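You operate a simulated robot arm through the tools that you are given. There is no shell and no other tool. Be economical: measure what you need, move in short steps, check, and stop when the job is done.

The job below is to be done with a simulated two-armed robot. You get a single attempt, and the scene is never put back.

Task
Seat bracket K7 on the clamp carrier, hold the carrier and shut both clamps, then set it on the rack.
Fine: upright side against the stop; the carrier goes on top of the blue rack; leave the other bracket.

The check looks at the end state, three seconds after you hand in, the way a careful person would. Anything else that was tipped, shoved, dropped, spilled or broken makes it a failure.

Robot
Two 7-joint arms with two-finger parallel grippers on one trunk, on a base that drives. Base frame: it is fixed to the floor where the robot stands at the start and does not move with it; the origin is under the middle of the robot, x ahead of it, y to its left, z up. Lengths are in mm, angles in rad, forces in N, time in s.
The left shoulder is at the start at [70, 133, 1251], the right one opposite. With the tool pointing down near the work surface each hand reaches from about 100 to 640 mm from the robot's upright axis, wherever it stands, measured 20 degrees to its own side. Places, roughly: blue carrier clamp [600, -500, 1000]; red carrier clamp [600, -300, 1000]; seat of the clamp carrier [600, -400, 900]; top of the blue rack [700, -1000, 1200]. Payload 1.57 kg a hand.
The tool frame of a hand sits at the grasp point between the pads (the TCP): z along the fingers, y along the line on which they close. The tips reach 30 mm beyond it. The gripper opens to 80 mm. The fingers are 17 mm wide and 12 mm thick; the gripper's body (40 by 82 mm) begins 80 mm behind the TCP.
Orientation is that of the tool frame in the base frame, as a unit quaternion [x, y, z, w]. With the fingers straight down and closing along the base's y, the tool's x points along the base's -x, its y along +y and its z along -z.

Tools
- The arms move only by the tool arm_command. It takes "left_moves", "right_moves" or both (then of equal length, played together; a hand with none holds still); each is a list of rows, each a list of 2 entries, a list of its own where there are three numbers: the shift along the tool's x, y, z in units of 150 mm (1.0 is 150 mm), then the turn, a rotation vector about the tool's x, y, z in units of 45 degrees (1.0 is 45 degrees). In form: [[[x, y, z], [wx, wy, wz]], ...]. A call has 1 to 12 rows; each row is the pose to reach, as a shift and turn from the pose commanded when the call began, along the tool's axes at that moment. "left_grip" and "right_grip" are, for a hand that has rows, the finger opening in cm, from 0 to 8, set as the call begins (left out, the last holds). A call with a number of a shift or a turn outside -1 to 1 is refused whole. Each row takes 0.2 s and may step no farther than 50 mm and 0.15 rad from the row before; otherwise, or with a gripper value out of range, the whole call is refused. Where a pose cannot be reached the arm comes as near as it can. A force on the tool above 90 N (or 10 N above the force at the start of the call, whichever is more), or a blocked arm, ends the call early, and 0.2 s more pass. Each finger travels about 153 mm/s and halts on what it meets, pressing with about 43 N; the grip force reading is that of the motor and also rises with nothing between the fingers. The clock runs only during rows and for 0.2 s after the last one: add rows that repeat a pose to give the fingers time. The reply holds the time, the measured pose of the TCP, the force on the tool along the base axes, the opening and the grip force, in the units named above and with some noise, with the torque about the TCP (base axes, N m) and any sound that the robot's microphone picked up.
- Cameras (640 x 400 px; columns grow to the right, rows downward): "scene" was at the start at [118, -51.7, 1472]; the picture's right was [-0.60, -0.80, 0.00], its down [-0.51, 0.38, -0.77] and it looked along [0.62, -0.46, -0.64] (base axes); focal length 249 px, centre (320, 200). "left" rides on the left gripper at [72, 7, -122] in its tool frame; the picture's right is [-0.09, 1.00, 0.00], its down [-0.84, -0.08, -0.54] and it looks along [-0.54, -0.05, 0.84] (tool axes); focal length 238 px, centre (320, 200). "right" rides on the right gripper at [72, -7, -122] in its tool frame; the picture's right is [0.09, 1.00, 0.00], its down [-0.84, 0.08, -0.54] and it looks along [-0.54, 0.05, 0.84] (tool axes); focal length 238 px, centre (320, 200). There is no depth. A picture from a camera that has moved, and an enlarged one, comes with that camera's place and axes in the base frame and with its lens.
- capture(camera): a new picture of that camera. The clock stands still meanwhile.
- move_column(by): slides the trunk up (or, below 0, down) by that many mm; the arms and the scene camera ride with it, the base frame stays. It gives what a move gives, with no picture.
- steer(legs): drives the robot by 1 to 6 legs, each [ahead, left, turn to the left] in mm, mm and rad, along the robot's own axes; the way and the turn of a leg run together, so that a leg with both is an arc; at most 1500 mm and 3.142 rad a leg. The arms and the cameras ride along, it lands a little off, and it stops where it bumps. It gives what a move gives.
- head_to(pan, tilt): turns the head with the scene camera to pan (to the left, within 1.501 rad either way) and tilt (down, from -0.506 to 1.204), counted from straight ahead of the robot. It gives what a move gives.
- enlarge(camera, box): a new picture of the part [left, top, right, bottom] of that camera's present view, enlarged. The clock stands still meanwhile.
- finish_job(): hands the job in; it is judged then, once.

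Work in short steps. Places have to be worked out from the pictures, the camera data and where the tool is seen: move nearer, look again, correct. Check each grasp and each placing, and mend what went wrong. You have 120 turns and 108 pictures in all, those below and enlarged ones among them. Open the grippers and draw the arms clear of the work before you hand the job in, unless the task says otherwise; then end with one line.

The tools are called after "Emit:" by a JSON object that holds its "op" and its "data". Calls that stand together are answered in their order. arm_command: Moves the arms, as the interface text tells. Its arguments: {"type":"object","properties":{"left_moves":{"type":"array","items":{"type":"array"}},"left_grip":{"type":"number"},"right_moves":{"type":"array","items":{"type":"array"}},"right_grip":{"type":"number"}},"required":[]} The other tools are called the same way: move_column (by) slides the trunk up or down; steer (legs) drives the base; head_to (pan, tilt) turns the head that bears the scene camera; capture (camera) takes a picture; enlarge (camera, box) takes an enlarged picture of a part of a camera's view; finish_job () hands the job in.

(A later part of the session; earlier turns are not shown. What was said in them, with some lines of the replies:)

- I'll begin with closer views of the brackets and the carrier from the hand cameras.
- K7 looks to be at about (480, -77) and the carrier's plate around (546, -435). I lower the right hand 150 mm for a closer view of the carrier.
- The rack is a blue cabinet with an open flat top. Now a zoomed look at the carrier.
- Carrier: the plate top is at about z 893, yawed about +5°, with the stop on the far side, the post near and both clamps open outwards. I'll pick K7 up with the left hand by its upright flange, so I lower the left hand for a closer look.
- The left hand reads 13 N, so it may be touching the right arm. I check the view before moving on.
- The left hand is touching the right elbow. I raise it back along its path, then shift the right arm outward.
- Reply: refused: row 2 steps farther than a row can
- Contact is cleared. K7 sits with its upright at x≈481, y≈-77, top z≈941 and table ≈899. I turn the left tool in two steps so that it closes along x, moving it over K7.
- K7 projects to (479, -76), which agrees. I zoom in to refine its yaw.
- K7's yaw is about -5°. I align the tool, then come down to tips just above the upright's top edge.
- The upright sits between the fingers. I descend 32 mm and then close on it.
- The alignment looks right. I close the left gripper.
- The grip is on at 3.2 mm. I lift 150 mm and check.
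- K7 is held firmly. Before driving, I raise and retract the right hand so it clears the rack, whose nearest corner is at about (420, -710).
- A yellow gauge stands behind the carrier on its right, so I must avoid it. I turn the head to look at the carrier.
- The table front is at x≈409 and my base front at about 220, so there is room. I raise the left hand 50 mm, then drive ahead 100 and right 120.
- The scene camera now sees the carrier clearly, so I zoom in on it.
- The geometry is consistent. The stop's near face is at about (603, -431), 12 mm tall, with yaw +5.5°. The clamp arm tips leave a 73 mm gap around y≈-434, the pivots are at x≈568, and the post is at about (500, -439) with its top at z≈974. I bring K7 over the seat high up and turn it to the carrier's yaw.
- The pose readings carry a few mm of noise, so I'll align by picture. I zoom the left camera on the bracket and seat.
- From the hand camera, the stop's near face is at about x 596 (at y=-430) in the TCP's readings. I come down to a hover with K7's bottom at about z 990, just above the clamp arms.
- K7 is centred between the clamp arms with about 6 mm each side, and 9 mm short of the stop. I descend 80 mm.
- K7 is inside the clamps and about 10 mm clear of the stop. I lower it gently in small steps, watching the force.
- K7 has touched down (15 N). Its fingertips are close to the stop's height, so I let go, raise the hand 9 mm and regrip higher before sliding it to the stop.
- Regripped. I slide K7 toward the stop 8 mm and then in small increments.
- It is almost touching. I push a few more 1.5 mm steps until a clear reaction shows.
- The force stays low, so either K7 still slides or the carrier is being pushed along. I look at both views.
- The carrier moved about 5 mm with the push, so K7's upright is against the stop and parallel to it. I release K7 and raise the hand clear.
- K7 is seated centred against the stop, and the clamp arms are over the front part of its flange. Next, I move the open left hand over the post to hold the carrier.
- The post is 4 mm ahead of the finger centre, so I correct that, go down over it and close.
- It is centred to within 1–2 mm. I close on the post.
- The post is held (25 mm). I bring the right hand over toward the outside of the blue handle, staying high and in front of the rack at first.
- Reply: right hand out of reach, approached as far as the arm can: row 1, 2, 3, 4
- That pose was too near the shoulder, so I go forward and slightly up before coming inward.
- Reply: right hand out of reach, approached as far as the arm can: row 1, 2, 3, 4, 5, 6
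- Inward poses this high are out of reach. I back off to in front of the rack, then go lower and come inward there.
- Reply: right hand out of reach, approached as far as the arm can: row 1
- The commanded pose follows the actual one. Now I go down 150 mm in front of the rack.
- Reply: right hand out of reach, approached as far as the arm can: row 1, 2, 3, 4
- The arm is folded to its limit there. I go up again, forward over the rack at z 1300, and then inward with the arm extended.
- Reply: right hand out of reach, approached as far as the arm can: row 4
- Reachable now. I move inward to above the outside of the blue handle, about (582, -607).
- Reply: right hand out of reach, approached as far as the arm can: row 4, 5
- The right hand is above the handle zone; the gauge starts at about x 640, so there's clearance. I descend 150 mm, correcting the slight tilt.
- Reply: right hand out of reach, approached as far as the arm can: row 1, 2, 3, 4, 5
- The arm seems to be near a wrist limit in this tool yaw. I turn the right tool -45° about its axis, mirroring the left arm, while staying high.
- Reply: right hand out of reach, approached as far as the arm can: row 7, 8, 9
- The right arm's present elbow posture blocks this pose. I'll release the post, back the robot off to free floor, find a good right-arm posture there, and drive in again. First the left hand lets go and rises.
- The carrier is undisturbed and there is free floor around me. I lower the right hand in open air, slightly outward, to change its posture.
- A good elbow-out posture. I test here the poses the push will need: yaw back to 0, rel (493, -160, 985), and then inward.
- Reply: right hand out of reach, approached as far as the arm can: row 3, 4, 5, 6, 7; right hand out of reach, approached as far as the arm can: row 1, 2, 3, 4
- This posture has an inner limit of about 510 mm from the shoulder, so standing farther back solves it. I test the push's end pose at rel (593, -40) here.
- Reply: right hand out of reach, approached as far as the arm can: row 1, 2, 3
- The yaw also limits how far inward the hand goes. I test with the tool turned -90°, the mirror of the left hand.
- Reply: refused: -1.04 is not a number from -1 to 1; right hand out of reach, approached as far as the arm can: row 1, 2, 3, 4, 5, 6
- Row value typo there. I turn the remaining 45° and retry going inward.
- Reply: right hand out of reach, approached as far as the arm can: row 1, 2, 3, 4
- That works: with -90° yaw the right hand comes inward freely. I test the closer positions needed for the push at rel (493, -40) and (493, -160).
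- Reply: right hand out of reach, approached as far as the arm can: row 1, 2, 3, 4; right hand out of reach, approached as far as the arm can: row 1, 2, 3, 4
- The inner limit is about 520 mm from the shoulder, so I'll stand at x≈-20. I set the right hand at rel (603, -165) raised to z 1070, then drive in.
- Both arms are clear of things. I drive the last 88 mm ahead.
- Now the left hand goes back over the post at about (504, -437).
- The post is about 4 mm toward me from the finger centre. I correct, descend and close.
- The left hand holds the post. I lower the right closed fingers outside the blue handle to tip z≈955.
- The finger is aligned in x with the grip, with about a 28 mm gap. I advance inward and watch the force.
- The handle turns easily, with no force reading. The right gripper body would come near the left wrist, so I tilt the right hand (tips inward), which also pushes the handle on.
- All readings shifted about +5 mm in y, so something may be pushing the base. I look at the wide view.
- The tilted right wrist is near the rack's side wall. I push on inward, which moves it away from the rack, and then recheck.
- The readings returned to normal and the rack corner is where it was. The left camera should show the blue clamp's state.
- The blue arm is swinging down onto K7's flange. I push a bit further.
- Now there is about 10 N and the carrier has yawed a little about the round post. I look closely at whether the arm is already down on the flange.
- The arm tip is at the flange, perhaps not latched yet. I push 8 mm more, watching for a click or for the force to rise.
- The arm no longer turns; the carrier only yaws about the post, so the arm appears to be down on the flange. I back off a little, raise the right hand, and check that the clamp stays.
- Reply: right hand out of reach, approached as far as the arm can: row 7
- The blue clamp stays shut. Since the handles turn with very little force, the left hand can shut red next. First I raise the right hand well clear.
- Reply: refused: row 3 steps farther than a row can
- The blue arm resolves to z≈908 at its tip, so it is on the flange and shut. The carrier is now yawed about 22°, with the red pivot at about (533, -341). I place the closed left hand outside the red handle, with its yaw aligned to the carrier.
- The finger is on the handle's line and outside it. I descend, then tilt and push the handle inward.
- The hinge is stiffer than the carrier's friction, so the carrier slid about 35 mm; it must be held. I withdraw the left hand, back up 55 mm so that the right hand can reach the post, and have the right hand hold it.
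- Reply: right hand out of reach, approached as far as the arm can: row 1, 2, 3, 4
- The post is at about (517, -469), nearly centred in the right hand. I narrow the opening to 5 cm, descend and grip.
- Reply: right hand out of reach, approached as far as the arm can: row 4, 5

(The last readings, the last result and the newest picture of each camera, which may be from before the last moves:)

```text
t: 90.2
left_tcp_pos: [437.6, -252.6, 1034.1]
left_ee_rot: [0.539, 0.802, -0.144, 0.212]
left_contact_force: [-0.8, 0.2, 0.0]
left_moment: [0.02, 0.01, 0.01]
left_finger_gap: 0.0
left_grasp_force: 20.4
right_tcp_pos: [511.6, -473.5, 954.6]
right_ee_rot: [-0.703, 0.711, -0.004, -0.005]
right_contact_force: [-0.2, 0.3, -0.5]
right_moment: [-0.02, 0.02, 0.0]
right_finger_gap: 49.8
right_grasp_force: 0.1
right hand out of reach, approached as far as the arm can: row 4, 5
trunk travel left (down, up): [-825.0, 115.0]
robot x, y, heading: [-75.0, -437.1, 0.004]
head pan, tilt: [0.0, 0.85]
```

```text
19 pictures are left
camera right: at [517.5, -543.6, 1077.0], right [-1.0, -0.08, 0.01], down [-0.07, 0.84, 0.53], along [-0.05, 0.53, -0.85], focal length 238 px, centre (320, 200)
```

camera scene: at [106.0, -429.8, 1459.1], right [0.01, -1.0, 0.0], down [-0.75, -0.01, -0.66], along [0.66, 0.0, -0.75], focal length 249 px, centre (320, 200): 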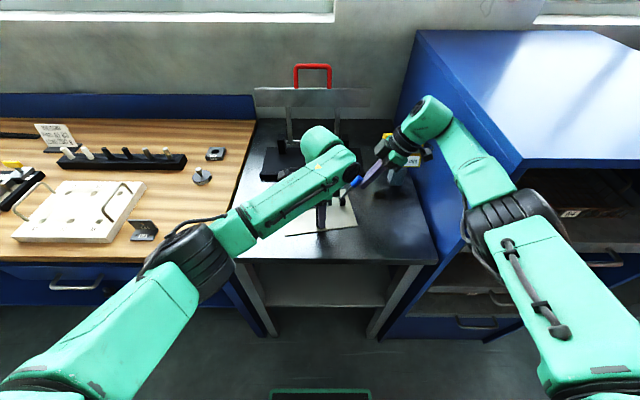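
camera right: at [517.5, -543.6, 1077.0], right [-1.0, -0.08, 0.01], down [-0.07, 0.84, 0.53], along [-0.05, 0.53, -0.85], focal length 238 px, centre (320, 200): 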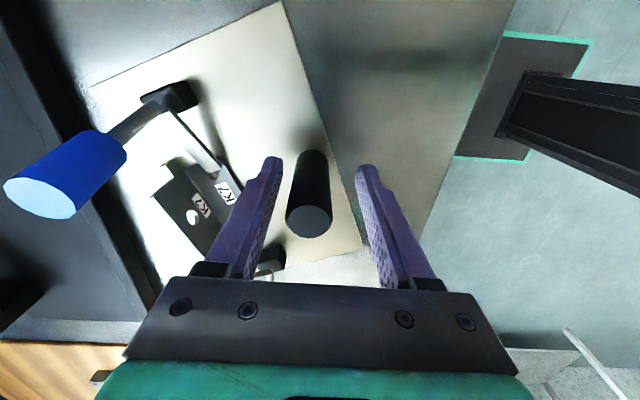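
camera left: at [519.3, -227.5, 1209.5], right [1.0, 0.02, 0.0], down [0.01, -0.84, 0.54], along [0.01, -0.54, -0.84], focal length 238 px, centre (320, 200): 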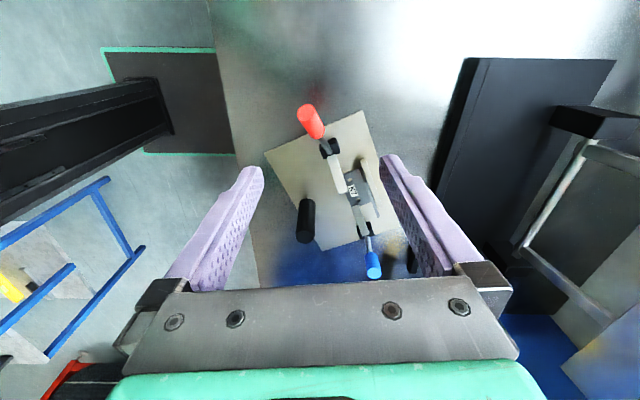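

The post is between the fingers. I close, and then view the red clamp from the scene camera.

Emit:
{"op": "arm_command", "data": {"right_moves": [[[0, 0, 0], [0, 0, 0]], [[0, 0, 0], [0, 0, 0]], [[0, 0, 0], [0, 0, 0]]], "right_grip": 0}}

Emit:
{"op": "enlarge", "data": {"camera": "scene", "box": [230, 120, 390, 240]}}

```text
t: 91.0
left_tcp_pos: [438.5, -252.1, 1034.6]
left_ee_rot: [0.539, 0.802, -0.143, 0.213]
left_contact_force: [0.4, 0.4, 0.3]
left_moment: [-0.02, -0.01, 0.02]
left_finger_gap: 0.0
left_grasp_force: 21.4
right_tcp_pos: [511.1, -472.3, 955.1]
right_ee_rot: [-0.703, 0.711, -0.003, -0.006]
right_contact_force: [1.1, 0.3, -0.1]
right_moment: [-0.28, -0.47, 0.04]
right_finger_gap: 25.5
right_grasp_force: 36.2
trunk travel left (down, up): [-825.0, 115.0]
robot x, y, heading: [-77.1, -433.8, 0.009]
head pan, tilt: [0.0, 0.85]
```

```text
3.33 times, centred on (310, 180) of scene
camera zoom: at [52.6, -436.7, 1459.0], right [0.01, -1.0, 0.0], down [-0.75, 0.0, -0.66], along [0.66, 0.0, -0.75], focal length 831 px, centre (353, 267)
```

zoom: 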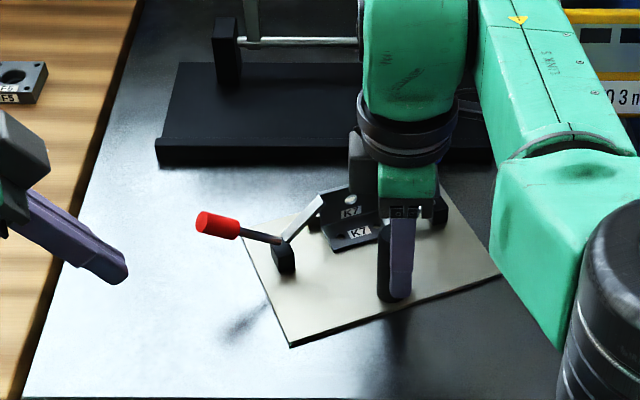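

The right hand holds the post. The red pivot is at about (549, -373) with the handle out along yaw ~25°. I bring the tilted left hand in and push partway.

Emit:
{"op": "arm_command", "data": {"left_moves": [[[-0.05, 0.17, 0.1], [0, 0, 0]], [[-0.097, 0.343, 0.2], [0, 0, 0]], [[-0.097, 0.343, 0.357], [0, 0, 0]], [[-0.22, 0.35, 0.41], [0, 0, 0]], [[-0.34, 0.356, 0.467], [0, 0, 0]], [[-0.464, 0.363, 0.522], [0, 0, 0]], [[-0.464, 0.363, 0.522], [0, 0, 0]]]}}

Emit:
{"op": "enlarge", "data": {"camera": "scene", "box": [230, 120, 390, 240]}}

```text
t: 92.6
left_tcp_pos: [525.2, -326.6, 1001.8]
left_ee_rot: [0.539, 0.802, -0.143, 0.213]
left_contact_force: [-0.4, 0.7, -0.2]
left_moment: [-0.01, 0.03, -0.03]
left_finger_gap: 0.2
left_grasp_force: 21.3
right_tcp_pos: [511.4, -473.1, 954.7]
right_ee_rot: [-0.703, 0.711, -0.004, -0.005]
right_contact_force: [0.2, -1.3, -0.3]
right_moment: [-0.24, -0.46, -0.26]
right_finger_gap: 25.6
right_grasp_force: 36.5
trunk travel left (down, up): [-825.0, 115.0]
robot x, y, heading: [-72.4, -437.4, 0.004]
head pan, tilt: [0.0, 0.85]
```

```text
3.33 times, centred on (310, 180) of scene
camera zoom: at [52.5, -436.9, 1459.0], right [0.01, -1.0, 0.0], down [-0.75, 0.0, -0.66], along [0.66, 0.0, -0.75], focal length 831 px, centre (353, 267)
```

zoom: 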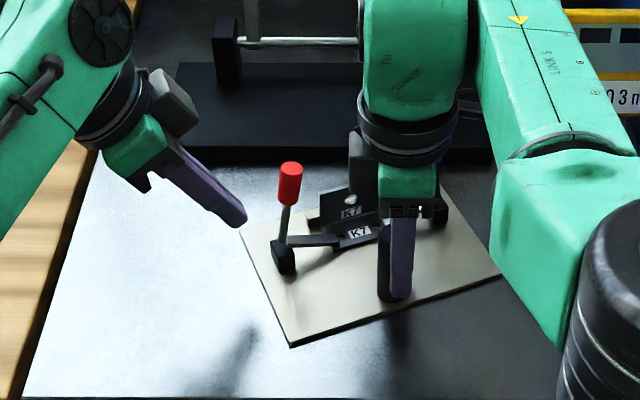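

The red clamp snapped shut onto K7 by itself past its centre, so both clamps are shut. I withdraw the left hand outward, up and back.

Emit:
{"op": "arm_command", "data": {"left_moves": [[[0.15, 0, -0.1], [0, 0, 0]], [[0.3, 0, -0.2], [0, 0, 0]], [[0.2, -0.1, -0.4], [0, 0.15, 0]], [[0.15, -0.3, -0.6], [0, 0.3, 0]], [[0.1, -0.5, -0.75], [0, 0.45, 0]], [[0.05, -0.7, -0.9], [0, 0.6, 0]], [[0, -0.9, -1.0], [0, 0.66, 0]], [[0, -0.9, -1.0], [0, 0.66, 0]]]}}

Emit:
{"op": "move_column", "data": {"by": 20}}

Emit:
{"op": "enlarge", "data": {"camera": "scene", "box": [230, 100, 430, 250]}}

```text
t: 94.4
left_tcp_pos: [371.2, -306.8, 1131.4]
left_ee_rot: [0.558, 0.83, 0.0, 0.0]
left_contact_force: [-0.1, -0.2, -0.8]
left_moment: [0.04, -0.03, 0.02]
left_finger_gap: 0.2
left_grasp_force: 21.3
right_tcp_pos: [510.9, -472.5, 954.9]
right_ee_rot: [-0.703, 0.711, -0.003, -0.006]
right_contact_force: [-1.7, 0.1, -1.6]
right_moment: [-0.22, -0.29, -0.05]
right_finger_gap: 25.5
right_grasp_force: 36.8
trunk travel left (down, up): [-825.0, 115.0]
robot x, y, heading: [-78.8, -438.5, 0.004]
head pan, tilt: [0.0, 0.85]
```

```text
t: 95.1
left_tcp_pos: [371.0, -307.9, 1152.0]
left_ee_rot: [0.558, 0.83, 0.0, 0.0]
left_contact_force: [-0.4, 0.5, -0.6]
left_moment: [-0.01, 0.0, 0.02]
left_finger_gap: 0.4
left_grasp_force: 21.4
right_tcp_pos: [510.9, -472.7, 974.3]
right_ee_rot: [-0.703, 0.711, -0.003, -0.006]
right_contact_force: [-0.6, -0.4, -6.2]
right_moment: [-0.17, 0.29, 0.0]
right_finger_gap: 25.5
right_grasp_force: 36.9
trunk travel left (down, up): [-845.0, 95.0]
robot x, y, heading: [-77.1, -436.0, 0.004]
head pan, tilt: [0.0, 0.85]
```

```text
2.67 times, centred on (330, 175) of scene
camera zoom: at [52.8, -437.0, 1479.0], right [0.01, -1.0, 0.0], down [-0.75, 0.0, -0.66], along [0.66, 0.0, -0.75], focal length 665 px, centre (293, 267)
```

zoom: 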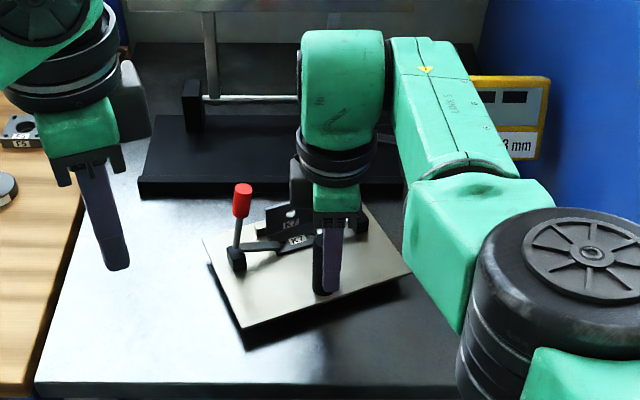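

The carrier lifts level (about 6 N). I raise the trunk fully and then the right arm.

Emit:
{"op": "move_column", "data": {"by": 94}}

Emit:
{"op": "arm_command", "data": {"right_moves": [[[0, 0, -0.2], [0, 0, 0]], [[0, 0, -0.4], [0, 0, 0]], [[0, 0, -0.6], [0, 0, 0]], [[0, 0, -0.8], [0, 0, 0]], [[0, 0, -1.0], [0, 0, 0]], [[0, 0, -1.0], [0, 0, 0]]], "left_moves": [[[0, -0.1, -0.1], [0, 0, 0]], [[0, -0.2, -0.2], [0, 0, 0]], [[0, -0.3, -0.3], [0, 0, 0]], [[0, -0.3, -0.4], [0, 0, 0]], [[0, -0.3, -0.5], [0, 0, 0]], [[0, -0.3, -0.5], [0, 0, 0]]]}}

Emit:
{"op": "capture", "data": {"camera": "scene"}}

```text
t: 96.4
left_tcp_pos: [373.9, -307.4, 1245.7]
left_ee_rot: [0.558, 0.83, -0.001, 0.0]
left_contact_force: [0.5, 0.8, 0.1]
left_moment: [0.0, 0.01, -0.01]
left_finger_gap: 0.0
left_grasp_force: 20.7
right_tcp_pos: [512.7, -473.4, 1069.7]
right_ee_rot: [-0.703, 0.711, -0.003, -0.006]
right_contact_force: [0.2, 1.5, -6.2]
right_moment: [-0.21, 0.31, -0.03]
right_finger_gap: 25.6
right_grasp_force: 36.9
trunk travel left (down, up): [-939.0, 1.0]
robot x, y, heading: [-78.0, -435.9, 0.002]
head pan, tilt: [0.0, 0.85]
```

```text
t: 97.8
left_tcp_pos: [333.2, -324.5, 1320.8]
left_ee_rot: [0.558, 0.83, 0.0, -0.001]
left_contact_force: [-0.2, 0.4, 0.5]
left_moment: [-0.01, -0.01, -0.01]
left_finger_gap: 0.1
left_grasp_force: 21.1
right_tcp_pos: [512.8, -472.1, 1217.3]
right_ee_rot: [-0.704, 0.71, -0.003, -0.005]
right_contact_force: [0.1, -1.0, -6.3]
right_moment: [-0.19, 0.32, 0.02]
right_finger_gap: 25.4
right_grasp_force: 36.6
trunk travel left (down, up): [-939.0, 1.0]
robot x, y, heading: [-73.9, -436.5, 0.003]
head pan, tilt: [0.0, 0.85]
```

```text
15 pictures are left
camera scene: at [54.0, -436.7, 1572.8], right [0.01, -1.0, 0.0], down [-0.75, 0.0, -0.66], along [0.66, 0.0, -0.75], focal length 249 px, centre (320, 200)
```

scene: 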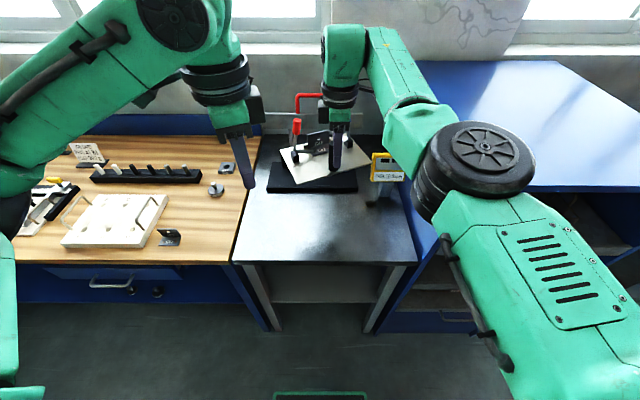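

Level and steady. I raise another 90 mm to clear the rack top.

Emit:
{"op": "arm_command", "data": {"right_moves": [[[0, 0, -0.2], [0, 0, 0]], [[0, 0, -0.4], [0, 0, 0]], [[0, 0, -0.62], [0, 0, 0]], [[0, 0, -0.62], [0, 0, 0]]]}}

Emit:
{"op": "capture", "data": {"camera": "scene"}}

```text
t: 98.8
left_tcp_pos: [333.3, -324.0, 1320.6]
left_ee_rot: [0.558, 0.83, 0.0, 0.0]
left_contact_force: [0.5, -0.1, 0.4]
left_moment: [0.0, -0.01, -0.01]
left_finger_gap: 0.0
left_grasp_force: 21.5
right_tcp_pos: [495.8, -475.9, 1312.6]
right_ee_rot: [-0.704, 0.711, -0.002, -0.005]
right_contact_force: [0.4, -0.2, -5.9]
right_moment: [-0.16, 0.3, 0.0]
right_finger_gap: 25.4
right_grasp_force: 37.0
right hand out of reach, approached as far as the arm can: row 2, 3, 4
trunk travel left (down, up): [-939.0, 1.0]
robot x, y, heading: [-76.2, -435.7, 0.005]
head pan, tilt: [0.0, 0.85]
```

```text
14 pictures are left
camera scene: at [53.7, -437.5, 1572.9], right [0.01, -1.0, 0.0], down [-0.75, 0.0, -0.66], along [0.66, 0.0, -0.75], focal length 249 px, centre (320, 200)
```

scene: 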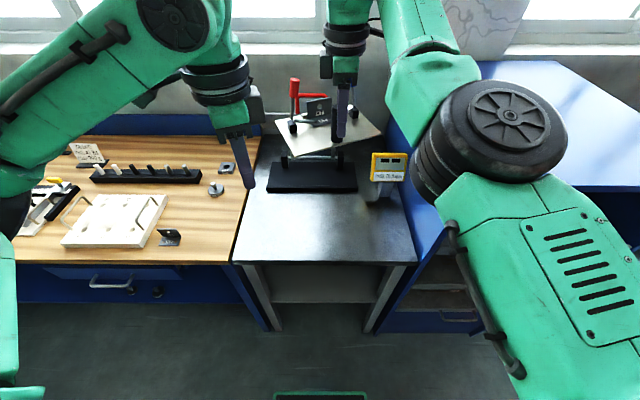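

Carrier bottom is at about z 1247. The rack top may be anywhere from 1200 to 1240, so I look at it with the head turned and check its height.

Emit:
{"op": "head_to", "data": {"pan": -0.95, "tilt": 0.45}}

Emit:
{"op": "capture", "data": {"camera": "scene"}}

```text
t: 100.0
left_tcp_pos: [332.6, -324.0, 1321.9]
left_ee_rot: [0.557, 0.83, -0.001, 0.0]
left_contact_force: [0.5, -0.2, 0.7]
left_moment: [-0.01, -0.01, 0.04]
left_finger_gap: 0.3
left_grasp_force: 21.5
right_tcp_pos: [497.3, -475.0, 1312.3]
right_ee_rot: [-0.704, 0.71, -0.003, -0.004]
right_contact_force: [-0.1, -1.3, -5.8]
right_moment: [-0.16, 0.32, 0.03]
right_finger_gap: 25.6
right_grasp_force: 36.5
trunk travel left (down, up): [-939.0, 1.0]
robot x, y, heading: [-75.1, -438.3, 0.006]
head pan, tilt: [-0.949, 0.45]
```

```text
13 pictures are left
camera scene: at [29.7, -511.9, 1607.3], right [-0.81, -0.59, 0.0], down [-0.26, 0.35, -0.9], along [0.53, -0.73, -0.44], focal length 249 px, centre (320, 200)
```

scene: 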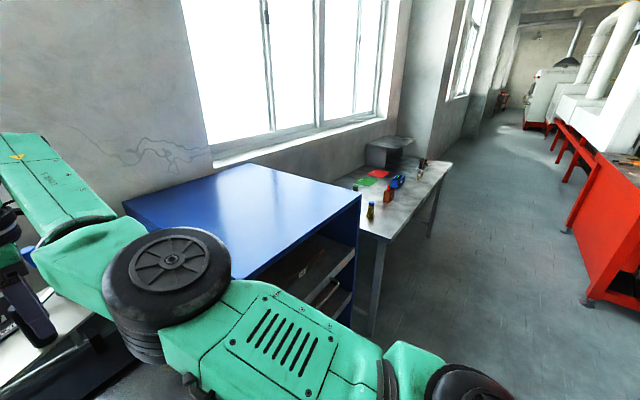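

The rack top resolves to about z 1210, spanning x 402–1050 and y -740 to -1280. The carrier clears it by ~35 mm and my right elbow is at about 1470. I drive right 250 mm first and check.

Emit:
{"op": "steer", "data": {"legs": [[0, -250, -0.005]]}}

Emit:
{"op": "head_to", "data": {"pan": -0.1, "tilt": 0.7}}

Emit:
{"op": "capture", "data": {"camera": "scene"}}

```text
t: 101.8
left_tcp_pos: [333.0, -569.1, 1320.2]
left_ee_rot: [0.558, 0.83, -0.002, 0.001]
left_contact_force: [0.5, 0.4, 0.4]
left_moment: [-0.05, 0.0, -0.03]
left_finger_gap: 0.1
left_grasp_force: 21.7
right_tcp_pos: [497.4, -720.8, 1311.6]
right_ee_rot: [-0.703, 0.711, -0.004, -0.006]
right_contact_force: [-0.2, 0.8, -4.7]
right_moment: [-0.15, 0.3, 0.01]
right_finger_gap: 25.8
right_grasp_force: 37.2
trunk travel left (down, up): [-939.0, 1.0]
robot x, y, heading: [-76.4, -684.8, 0.005]
head pan, tilt: [-0.949, 0.45]
```

```text
t: 103.0
left_tcp_pos: [334.3, -574.0, 1319.5]
left_ee_rot: [0.557, 0.83, -0.001, -0.001]
left_contact_force: [1.2, -1.0, 0.1]
left_moment: [0.01, -0.07, -0.01]
left_finger_gap: 0.0
left_grasp_force: 21.4
right_tcp_pos: [496.5, -725.0, 1312.2]
right_ee_rot: [-0.703, 0.711, -0.003, -0.005]
right_contact_force: [0.3, 0.6, -5.8]
right_moment: [-0.17, 0.31, 0.0]
right_finger_gap: 25.6
right_grasp_force: 36.6
trunk travel left (down, up): [-939.0, 1.0]
robot x, y, heading: [-74.9, -688.4, 0.007]
head pan, tilt: [-0.099, 0.7]
```

```text
12 pictures are left
camera scene: at [61.4, -695.0, 1585.1], right [-0.1, -1.0, 0.0], down [-0.64, 0.06, -0.76], along [0.76, -0.07, -0.64], focal length 249 px, centre (320, 200)
```

scene: 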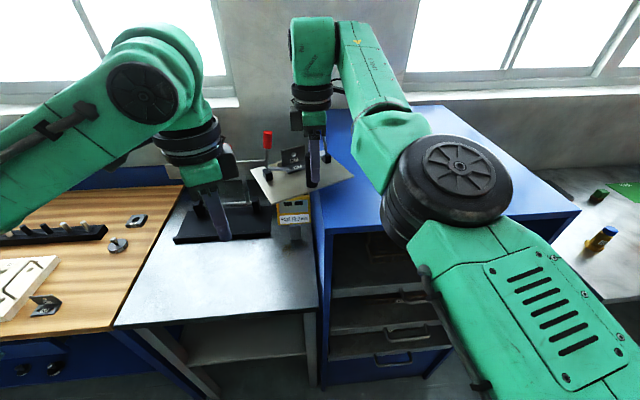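

Still clear with no contact. I drive on another 280 mm right and then 130 mm ahead.

Emit:
{"op": "steer", "data": {"legs": [[0, -280, -0.005], [130, 0, 0]]}}

Emit:
{"op": "capture", "data": {"camera": "scene"}}

```text
t: 105.9
left_tcp_pos: [460.6, -861.6, 1322.5]
left_ee_rot: [0.56, 0.828, 0.001, 0.001]
left_contact_force: [-0.6, -0.3, -0.6]
left_moment: [0.03, -0.01, -0.01]
left_finger_gap: 0.1
left_grasp_force: 21.6
right_tcp_pos: [623.7, -1013.3, 1316.3]
right_ee_rot: [-0.702, 0.712, -0.004, -0.003]
right_contact_force: [-0.1, -0.5, -5.2]
right_moment: [-0.16, 0.27, 0.01]
right_finger_gap: 25.5
right_grasp_force: 37.0
trunk travel left (down, up): [-939.0, 1.0]
robot x, y, heading: [58.9, -969.9, 0.0]
head pan, tilt: [-0.099, 0.7]
```

```text
11 pictures are left
camera scene: at [186.3, -981.8, 1585.7], right [-0.1, -1.0, 0.0], down [-0.64, 0.06, -0.77], along [0.76, -0.07, -0.64], focal length 249 px, centre (320, 200)
```

scene: 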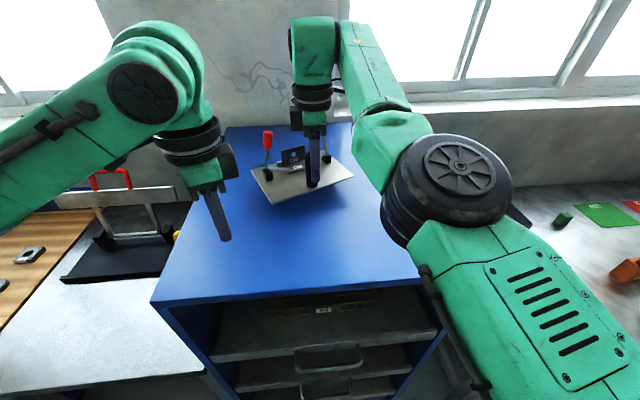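

The carrier is over the middle of the rack top. I lower it with the trunk, gently, watching the vertical force.

Emit:
{"op": "move_column", "data": {"by": -22}}

Emit:
{"op": "move_column", "data": {"by": -6}}

Emit:
{"op": "enlarge", "data": {"camera": "scene", "box": [220, 110, 380, 230]}}

```text
t: 106.6
left_tcp_pos: [464.6, -860.8, 1299.6]
left_ee_rot: [0.559, 0.829, -0.001, -0.001]
left_contact_force: [-0.8, 0.3, 0.4]
left_moment: [0.01, -0.05, 0.02]
left_finger_gap: 0.0
left_grasp_force: 21.2
right_tcp_pos: [627.6, -1012.3, 1291.9]
right_ee_rot: [-0.702, 0.712, -0.002, -0.004]
right_contact_force: [-0.6, -0.1, -5.3]
right_moment: [-0.15, 0.29, 0.0]
right_finger_gap: 25.5
right_grasp_force: 36.8
trunk travel left (down, up): [-917.0, 23.0]
robot x, y, heading: [59.5, -973.7, 0.002]
head pan, tilt: [-0.099, 0.7]
```

```text
t: 107.1
left_tcp_pos: [465.6, -860.1, 1293.4]
left_ee_rot: [0.56, 0.829, 0.0, 0.001]
left_contact_force: [0.3, 0.6, 0.4]
left_moment: [0.02, -0.01, 0.0]
left_finger_gap: 0.0
left_grasp_force: 21.1
right_tcp_pos: [629.1, -1012.2, 1285.5]
right_ee_rot: [-0.702, 0.712, -0.002, -0.004]
right_contact_force: [0.3, 0.3, -5.3]
right_moment: [-0.19, 0.32, -0.05]
right_finger_gap: 25.6
right_grasp_force: 36.6
trunk travel left (down, up): [-911.0, 29.0]
robot x, y, heading: [55.9, -972.0, -0.002]
head pan, tilt: [-0.099, 0.7]
```

```text
3.33 times, centred on (300, 170) of scene
camera zoom: at [192.4, -980.7, 1557.1], right [-0.1, -1.0, 0.0], down [-0.64, 0.06, -0.76], along [0.76, -0.08, -0.64], focal length 831 px, centre (387, 300)
```

zoom: 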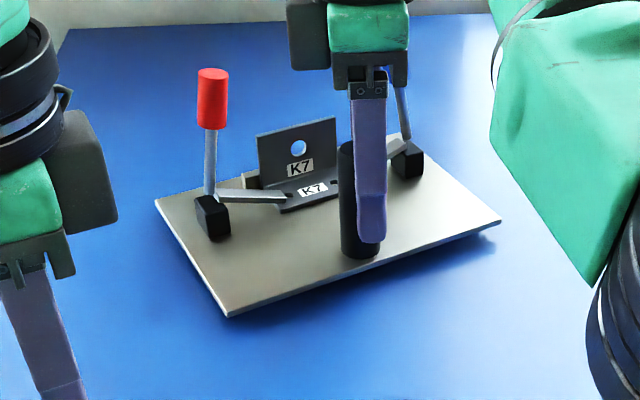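

Both clamps are seen shut on K7. A small gap to the rack remains, so I continue down in small steps.

Emit:
{"op": "move_column", "data": {"by": -5}}

Emit:
{"op": "move_column", "data": {"by": -4}}

Emit:
{"op": "move_column", "data": {"by": -3}}

```text
t: 107.7
left_tcp_pos: [466.7, -860.0, 1286.1]
left_ee_rot: [0.559, 0.829, -0.001, 0.0]
left_contact_force: [-0.7, -0.4, 0.2]
left_moment: [0.01, 0.03, 0.01]
left_finger_gap: 0.1
left_grasp_force: 21.3
right_tcp_pos: [629.7, -1012.4, 1279.2]
right_ee_rot: [-0.703, 0.711, -0.002, -0.005]
right_contact_force: [-0.2, 0.1, -6.5]
right_moment: [-0.2, 0.31, 0.0]
right_finger_gap: 25.6
right_grasp_force: 36.5
trunk travel left (down, up): [-906.0, 34.0]
robot x, y, heading: [60.4, -970.6, 0.001]
head pan, tilt: [-0.099, 0.7]
```

```text
t: 108.2
left_tcp_pos: [466.1, -859.5, 1284.3]
left_ee_rot: [0.56, 0.829, 0.0, 0.0]
left_contact_force: [0.0, 0.5, 0.2]
left_moment: [-0.01, -0.04, 0.0]
left_finger_gap: 0.0
left_grasp_force: 21.4
right_tcp_pos: [628.0, -1012.9, 1276.2]
right_ee_rot: [-0.702, 0.712, -0.003, -0.006]
right_contact_force: [-1.4, -0.2, -5.8]
right_moment: [-0.21, 0.25, -0.03]
right_finger_gap: 25.6
right_grasp_force: 37.2
trunk travel left (down, up): [-902.0, 38.0]
robot x, y, heading: [54.5, -972.2, -0.001]
head pan, tilt: [-0.099, 0.7]
```

```text
t: 108.7
left_tcp_pos: [465.1, -860.7, 1282.0]
left_ee_rot: [0.56, 0.828, 0.0, 0.0]
left_contact_force: [1.1, -0.3, 0.0]
left_moment: [0.0, 0.05, -0.01]
left_finger_gap: 0.0
left_grasp_force: 21.3
right_tcp_pos: [629.0, -1012.2, 1273.9]
right_ee_rot: [-0.703, 0.712, -0.005, -0.003]
right_contact_force: [6.3, -1.0, 12.3]
right_moment: [0.04, 0.31, -0.07]
right_finger_gap: 25.6
right_grasp_force: 36.8
trunk travel left (down, up): [-899.0, 41.0]
robot x, y, heading: [56.6, -976.4, 0.006]
head pan, tilt: [-0.099, 0.7]
```

It has landed (force reversed to +12 N). I ease up 1 mm, then open the right hand and lift straight off the post.

Emit:
{"op": "move_column", "data": {"by": 1}}

Emit:
{"op": "arm_command", "data": {"right_moves": [[[0, 0, 0], [0, 0, 0]], [[0, 0, 0], [0, 0, 0]], [[0, 0, 0], [0, 0, 0]]], "right_grip": 5}}

Emit:
{"op": "enlarge", "data": {"camera": "scene", "box": [220, 110, 380, 230]}}

```text
t: 109.2
left_tcp_pos: [464.7, -861.0, 1283.4]
left_ee_rot: [0.56, 0.829, 0.0, 0.0]
left_contact_force: [0.4, 0.0, 0.1]
left_moment: [-0.06, -0.01, 0.04]
left_finger_gap: 0.1
left_grasp_force: 21.6
right_tcp_pos: [627.7, -1011.8, 1274.5]
right_ee_rot: [-0.702, 0.712, -0.004, -0.003]
right_contact_force: [8.0, 0.3, 14.0]
right_moment: [0.43, -0.36, -0.26]
right_finger_gap: 25.2
right_grasp_force: 36.3
trunk travel left (down, up): [-900.0, 40.0]
robot x, y, heading: [62.2, -970.4, 0.003]
head pan, tilt: [-0.099, 0.7]
```

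```text
t: 110.0
left_tcp_pos: [463.8, -859.9, 1282.1]
left_ee_rot: [0.56, 0.829, 0.0, 0.001]
left_contact_force: [-0.3, 0.9, -0.1]
left_moment: [0.0, 0.02, -0.02]
left_finger_gap: 0.0
left_grasp_force: 21.4
right_tcp_pos: [627.8, -1012.5, 1274.1]
right_ee_rot: [-0.702, 0.712, -0.003, -0.005]
right_contact_force: [0.3, -0.8, 0.7]
right_moment: [-0.01, 0.03, -0.01]
right_finger_gap: 50.0
right_grasp_force: 0.1
trunk travel left (down, up): [-900.0, 40.0]
robot x, y, heading: [56.2, -974.1, 0.006]
head pan, tilt: [-0.099, 0.7]
```

```text
3.33 times, centred on (300, 170) of scene
camera zoom: at [191.2, -980.8, 1546.2], right [-0.1, -1.0, 0.0], down [-0.64, 0.06, -0.76], along [0.76, -0.08, -0.64], focal length 831 px, centre (387, 300)
```

zoom: 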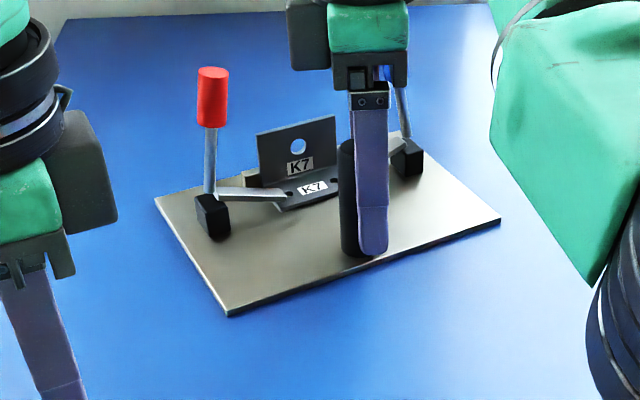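

It sits flat on the rack, released. I raise the trunk 40 mm (tips then above K7), then slide the open hand off the post sideways, -y, where it is free.

Emit:
{"op": "move_column", "data": {"by": 40}}

Emit:
{"op": "arm_command", "data": {"right_moves": [[[0.05, 0, -0.05], [0, 0, 0]], [[0.2, 0, -0.05], [0, 0, 0]], [[0.4, 0, -0.05], [0, 0, 0]], [[0.4, 0, -0.05], [0, 0, 0]]], "right_grip": 7}}

Emit:
{"op": "capture", "data": {"camera": "scene"}}

```text
t: 110.8
left_tcp_pos: [464.2, -860.6, 1322.1]
left_ee_rot: [0.56, 0.828, 0.0, 0.001]
left_contact_force: [-0.1, -0.5, 0.0]
left_moment: [0.01, -0.02, -0.01]
left_finger_gap: 0.0
left_grasp_force: 20.8
right_tcp_pos: [628.5, -1012.1, 1313.8]
right_ee_rot: [-0.702, 0.712, -0.003, -0.005]
right_contact_force: [-1.0, -0.1, 0.3]
right_moment: [0.01, 0.02, -0.01]
right_finger_gap: 50.0
right_grasp_force: 0.0
trunk travel left (down, up): [-940.0, 0.0]
robot x, y, heading: [54.0, -972.0, 0.005]
head pan, tilt: [-0.099, 0.7]
```

```text
t: 111.8
left_tcp_pos: [463.6, -858.5, 1321.1]
left_ee_rot: [0.559, 0.829, 0.0, 0.001]
left_contact_force: [0.0, -0.3, -1.4]
left_moment: [0.02, -0.03, 0.0]
left_finger_gap: 0.0
left_grasp_force: 21.3
right_tcp_pos: [628.8, -1066.8, 1323.7]
right_ee_rot: [-0.701, 0.713, -0.003, -0.004]
right_contact_force: [0.8, 0.4, 0.5]
right_moment: [0.02, 0.02, 0.02]
right_finger_gap: 70.4
right_grasp_force: 0.0
right hand out of reach, approached as far as the arm can: row 3, 4
trunk travel left (down, up): [-940.0, 0.0]
robot x, y, heading: [55.6, -972.5, 0.008]
head pan, tilt: [-0.099, 0.7]
```

```text
8 pictures are left
camera scene: at [190.9, -978.9, 1586.3], right [-0.1, -1.0, 0.0], down [-0.64, 0.06, -0.77], along [0.76, -0.08, -0.64], focal length 249 px, centre (320, 200)
```

scene: 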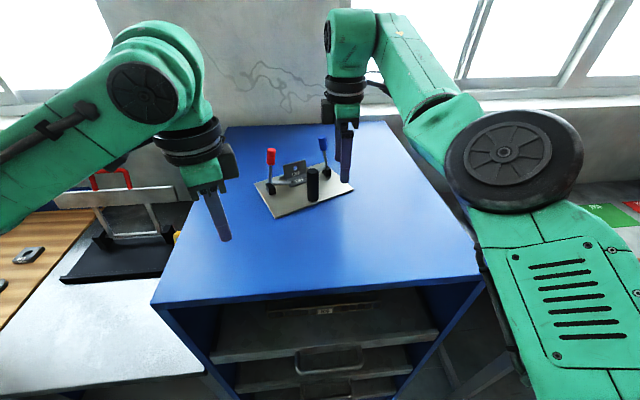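

The hand is off the post and clear of the blue handle. I back straight away from the rack and take a final look.

Emit:
{"op": "steer", "data": {"legs": [[-350, 0, 0]]}}

Emit:
{"op": "arm_command", "data": {"left_moves": [[[0, 0, 0], [0, 0, 0]], [[0, 0, 0], [0, 0, 0]]], "left_grip": 8}}

Emit:
{"op": "capture", "data": {"camera": "scene"}}

Emit:
{"op": "enlarge", "data": {"camera": "scene", "box": [240, 60, 400, 170]}}

```text
t: 114.1
left_tcp_pos: [115.0, -861.8, 1321.7]
left_ee_rot: [0.56, 0.829, -0.001, -0.001]
left_contact_force: [0.5, -0.2, -1.2]
left_moment: [-0.01, 0.03, 0.0]
left_finger_gap: 0.0
left_grasp_force: 21.4
right_tcp_pos: [281.9, -1068.5, 1323.2]
right_ee_rot: [-0.701, 0.714, -0.002, -0.006]
right_contact_force: [0.8, 0.1, 0.1]
right_moment: [0.02, 0.01, 0.02]
right_finger_gap: 70.2
right_grasp_force: 0.1
trunk travel left (down, up): [-940.0, 0.0]
robot x, y, heading: [-297.8, -970.3, 0.001]
head pan, tilt: [-0.099, 0.7]
```

```text
t: 114.7
left_tcp_pos: [113.7, -861.6, 1321.3]
left_ee_rot: [0.56, 0.829, -0.001, 0.0]
left_contact_force: [-0.1, 0.1, 0.2]
left_moment: [0.0, 0.01, -0.02]
left_finger_gap: 79.7
left_grasp_force: 0.0
right_tcp_pos: [278.6, -1068.5, 1323.1]
right_ee_rot: [-0.701, 0.713, -0.002, -0.005]
right_contact_force: [0.6, -0.1, 0.5]
right_moment: [0.0, 0.01, -0.04]
right_finger_gap: 70.0
right_grasp_force: 0.1
trunk travel left (down, up): [-940.0, 0.0]
robot x, y, heading: [-297.8, -969.6, 0.003]
head pan, tilt: [-0.099, 0.7]
```

```text
7 pictures are left
camera scene: at [-159.5, -981.1, 1586.1], right [-0.1, -0.99, 0.0], down [-0.64, 0.06, -0.76], along [0.76, -0.08, -0.65], focal length 249 px, centre (320, 200)
```

scene: 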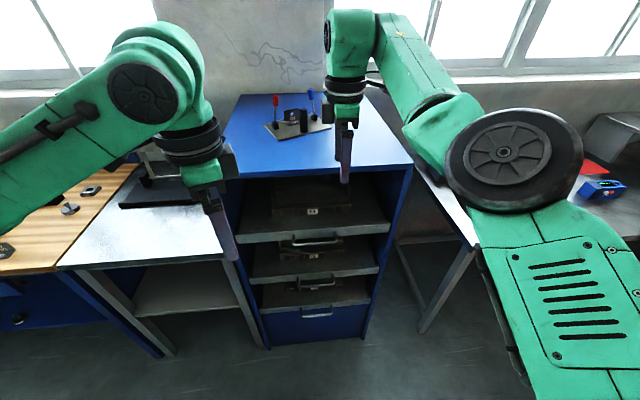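

```text
3.64 times, centred on (320, 115) of scene
camera zoom: at [-159.5, -981.1, 1586.1], right [-0.1, -0.99, 0.0], down [-0.64, 0.06, -0.76], along [0.76, -0.08, -0.65], focal length 907 px, centre (320, 509)
```

zoom: 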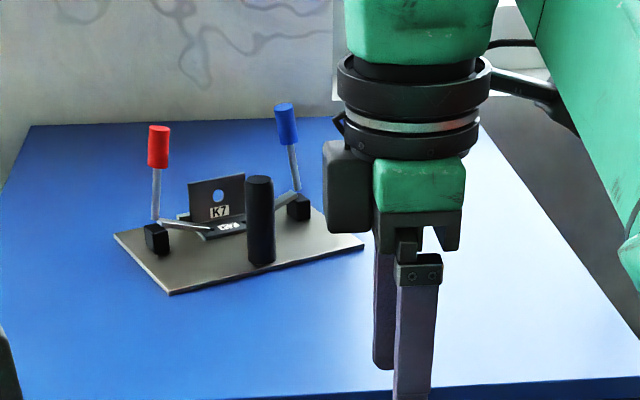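

The carrier stands flat on the rack with K7 clamped under both shut arms. The grippers are open and clear, and the other items look undisturbed. I hand in.

Emit:
{"op": "finish_job", "data": {}}

```text
The job is handed in.
```

Bracket K7 is seated on the clamp carrier with its upright side against the stop. Both clamps are shut, the carrier stands on top of the blue rack, and K4 was left where it was; I have handed the job in. While I was tilting the right hand, the robot was pushed about 6 mm sideways for a moment, most likely by the right arm touching the rack's side wall; afterwards the rack's corner was where it had been.
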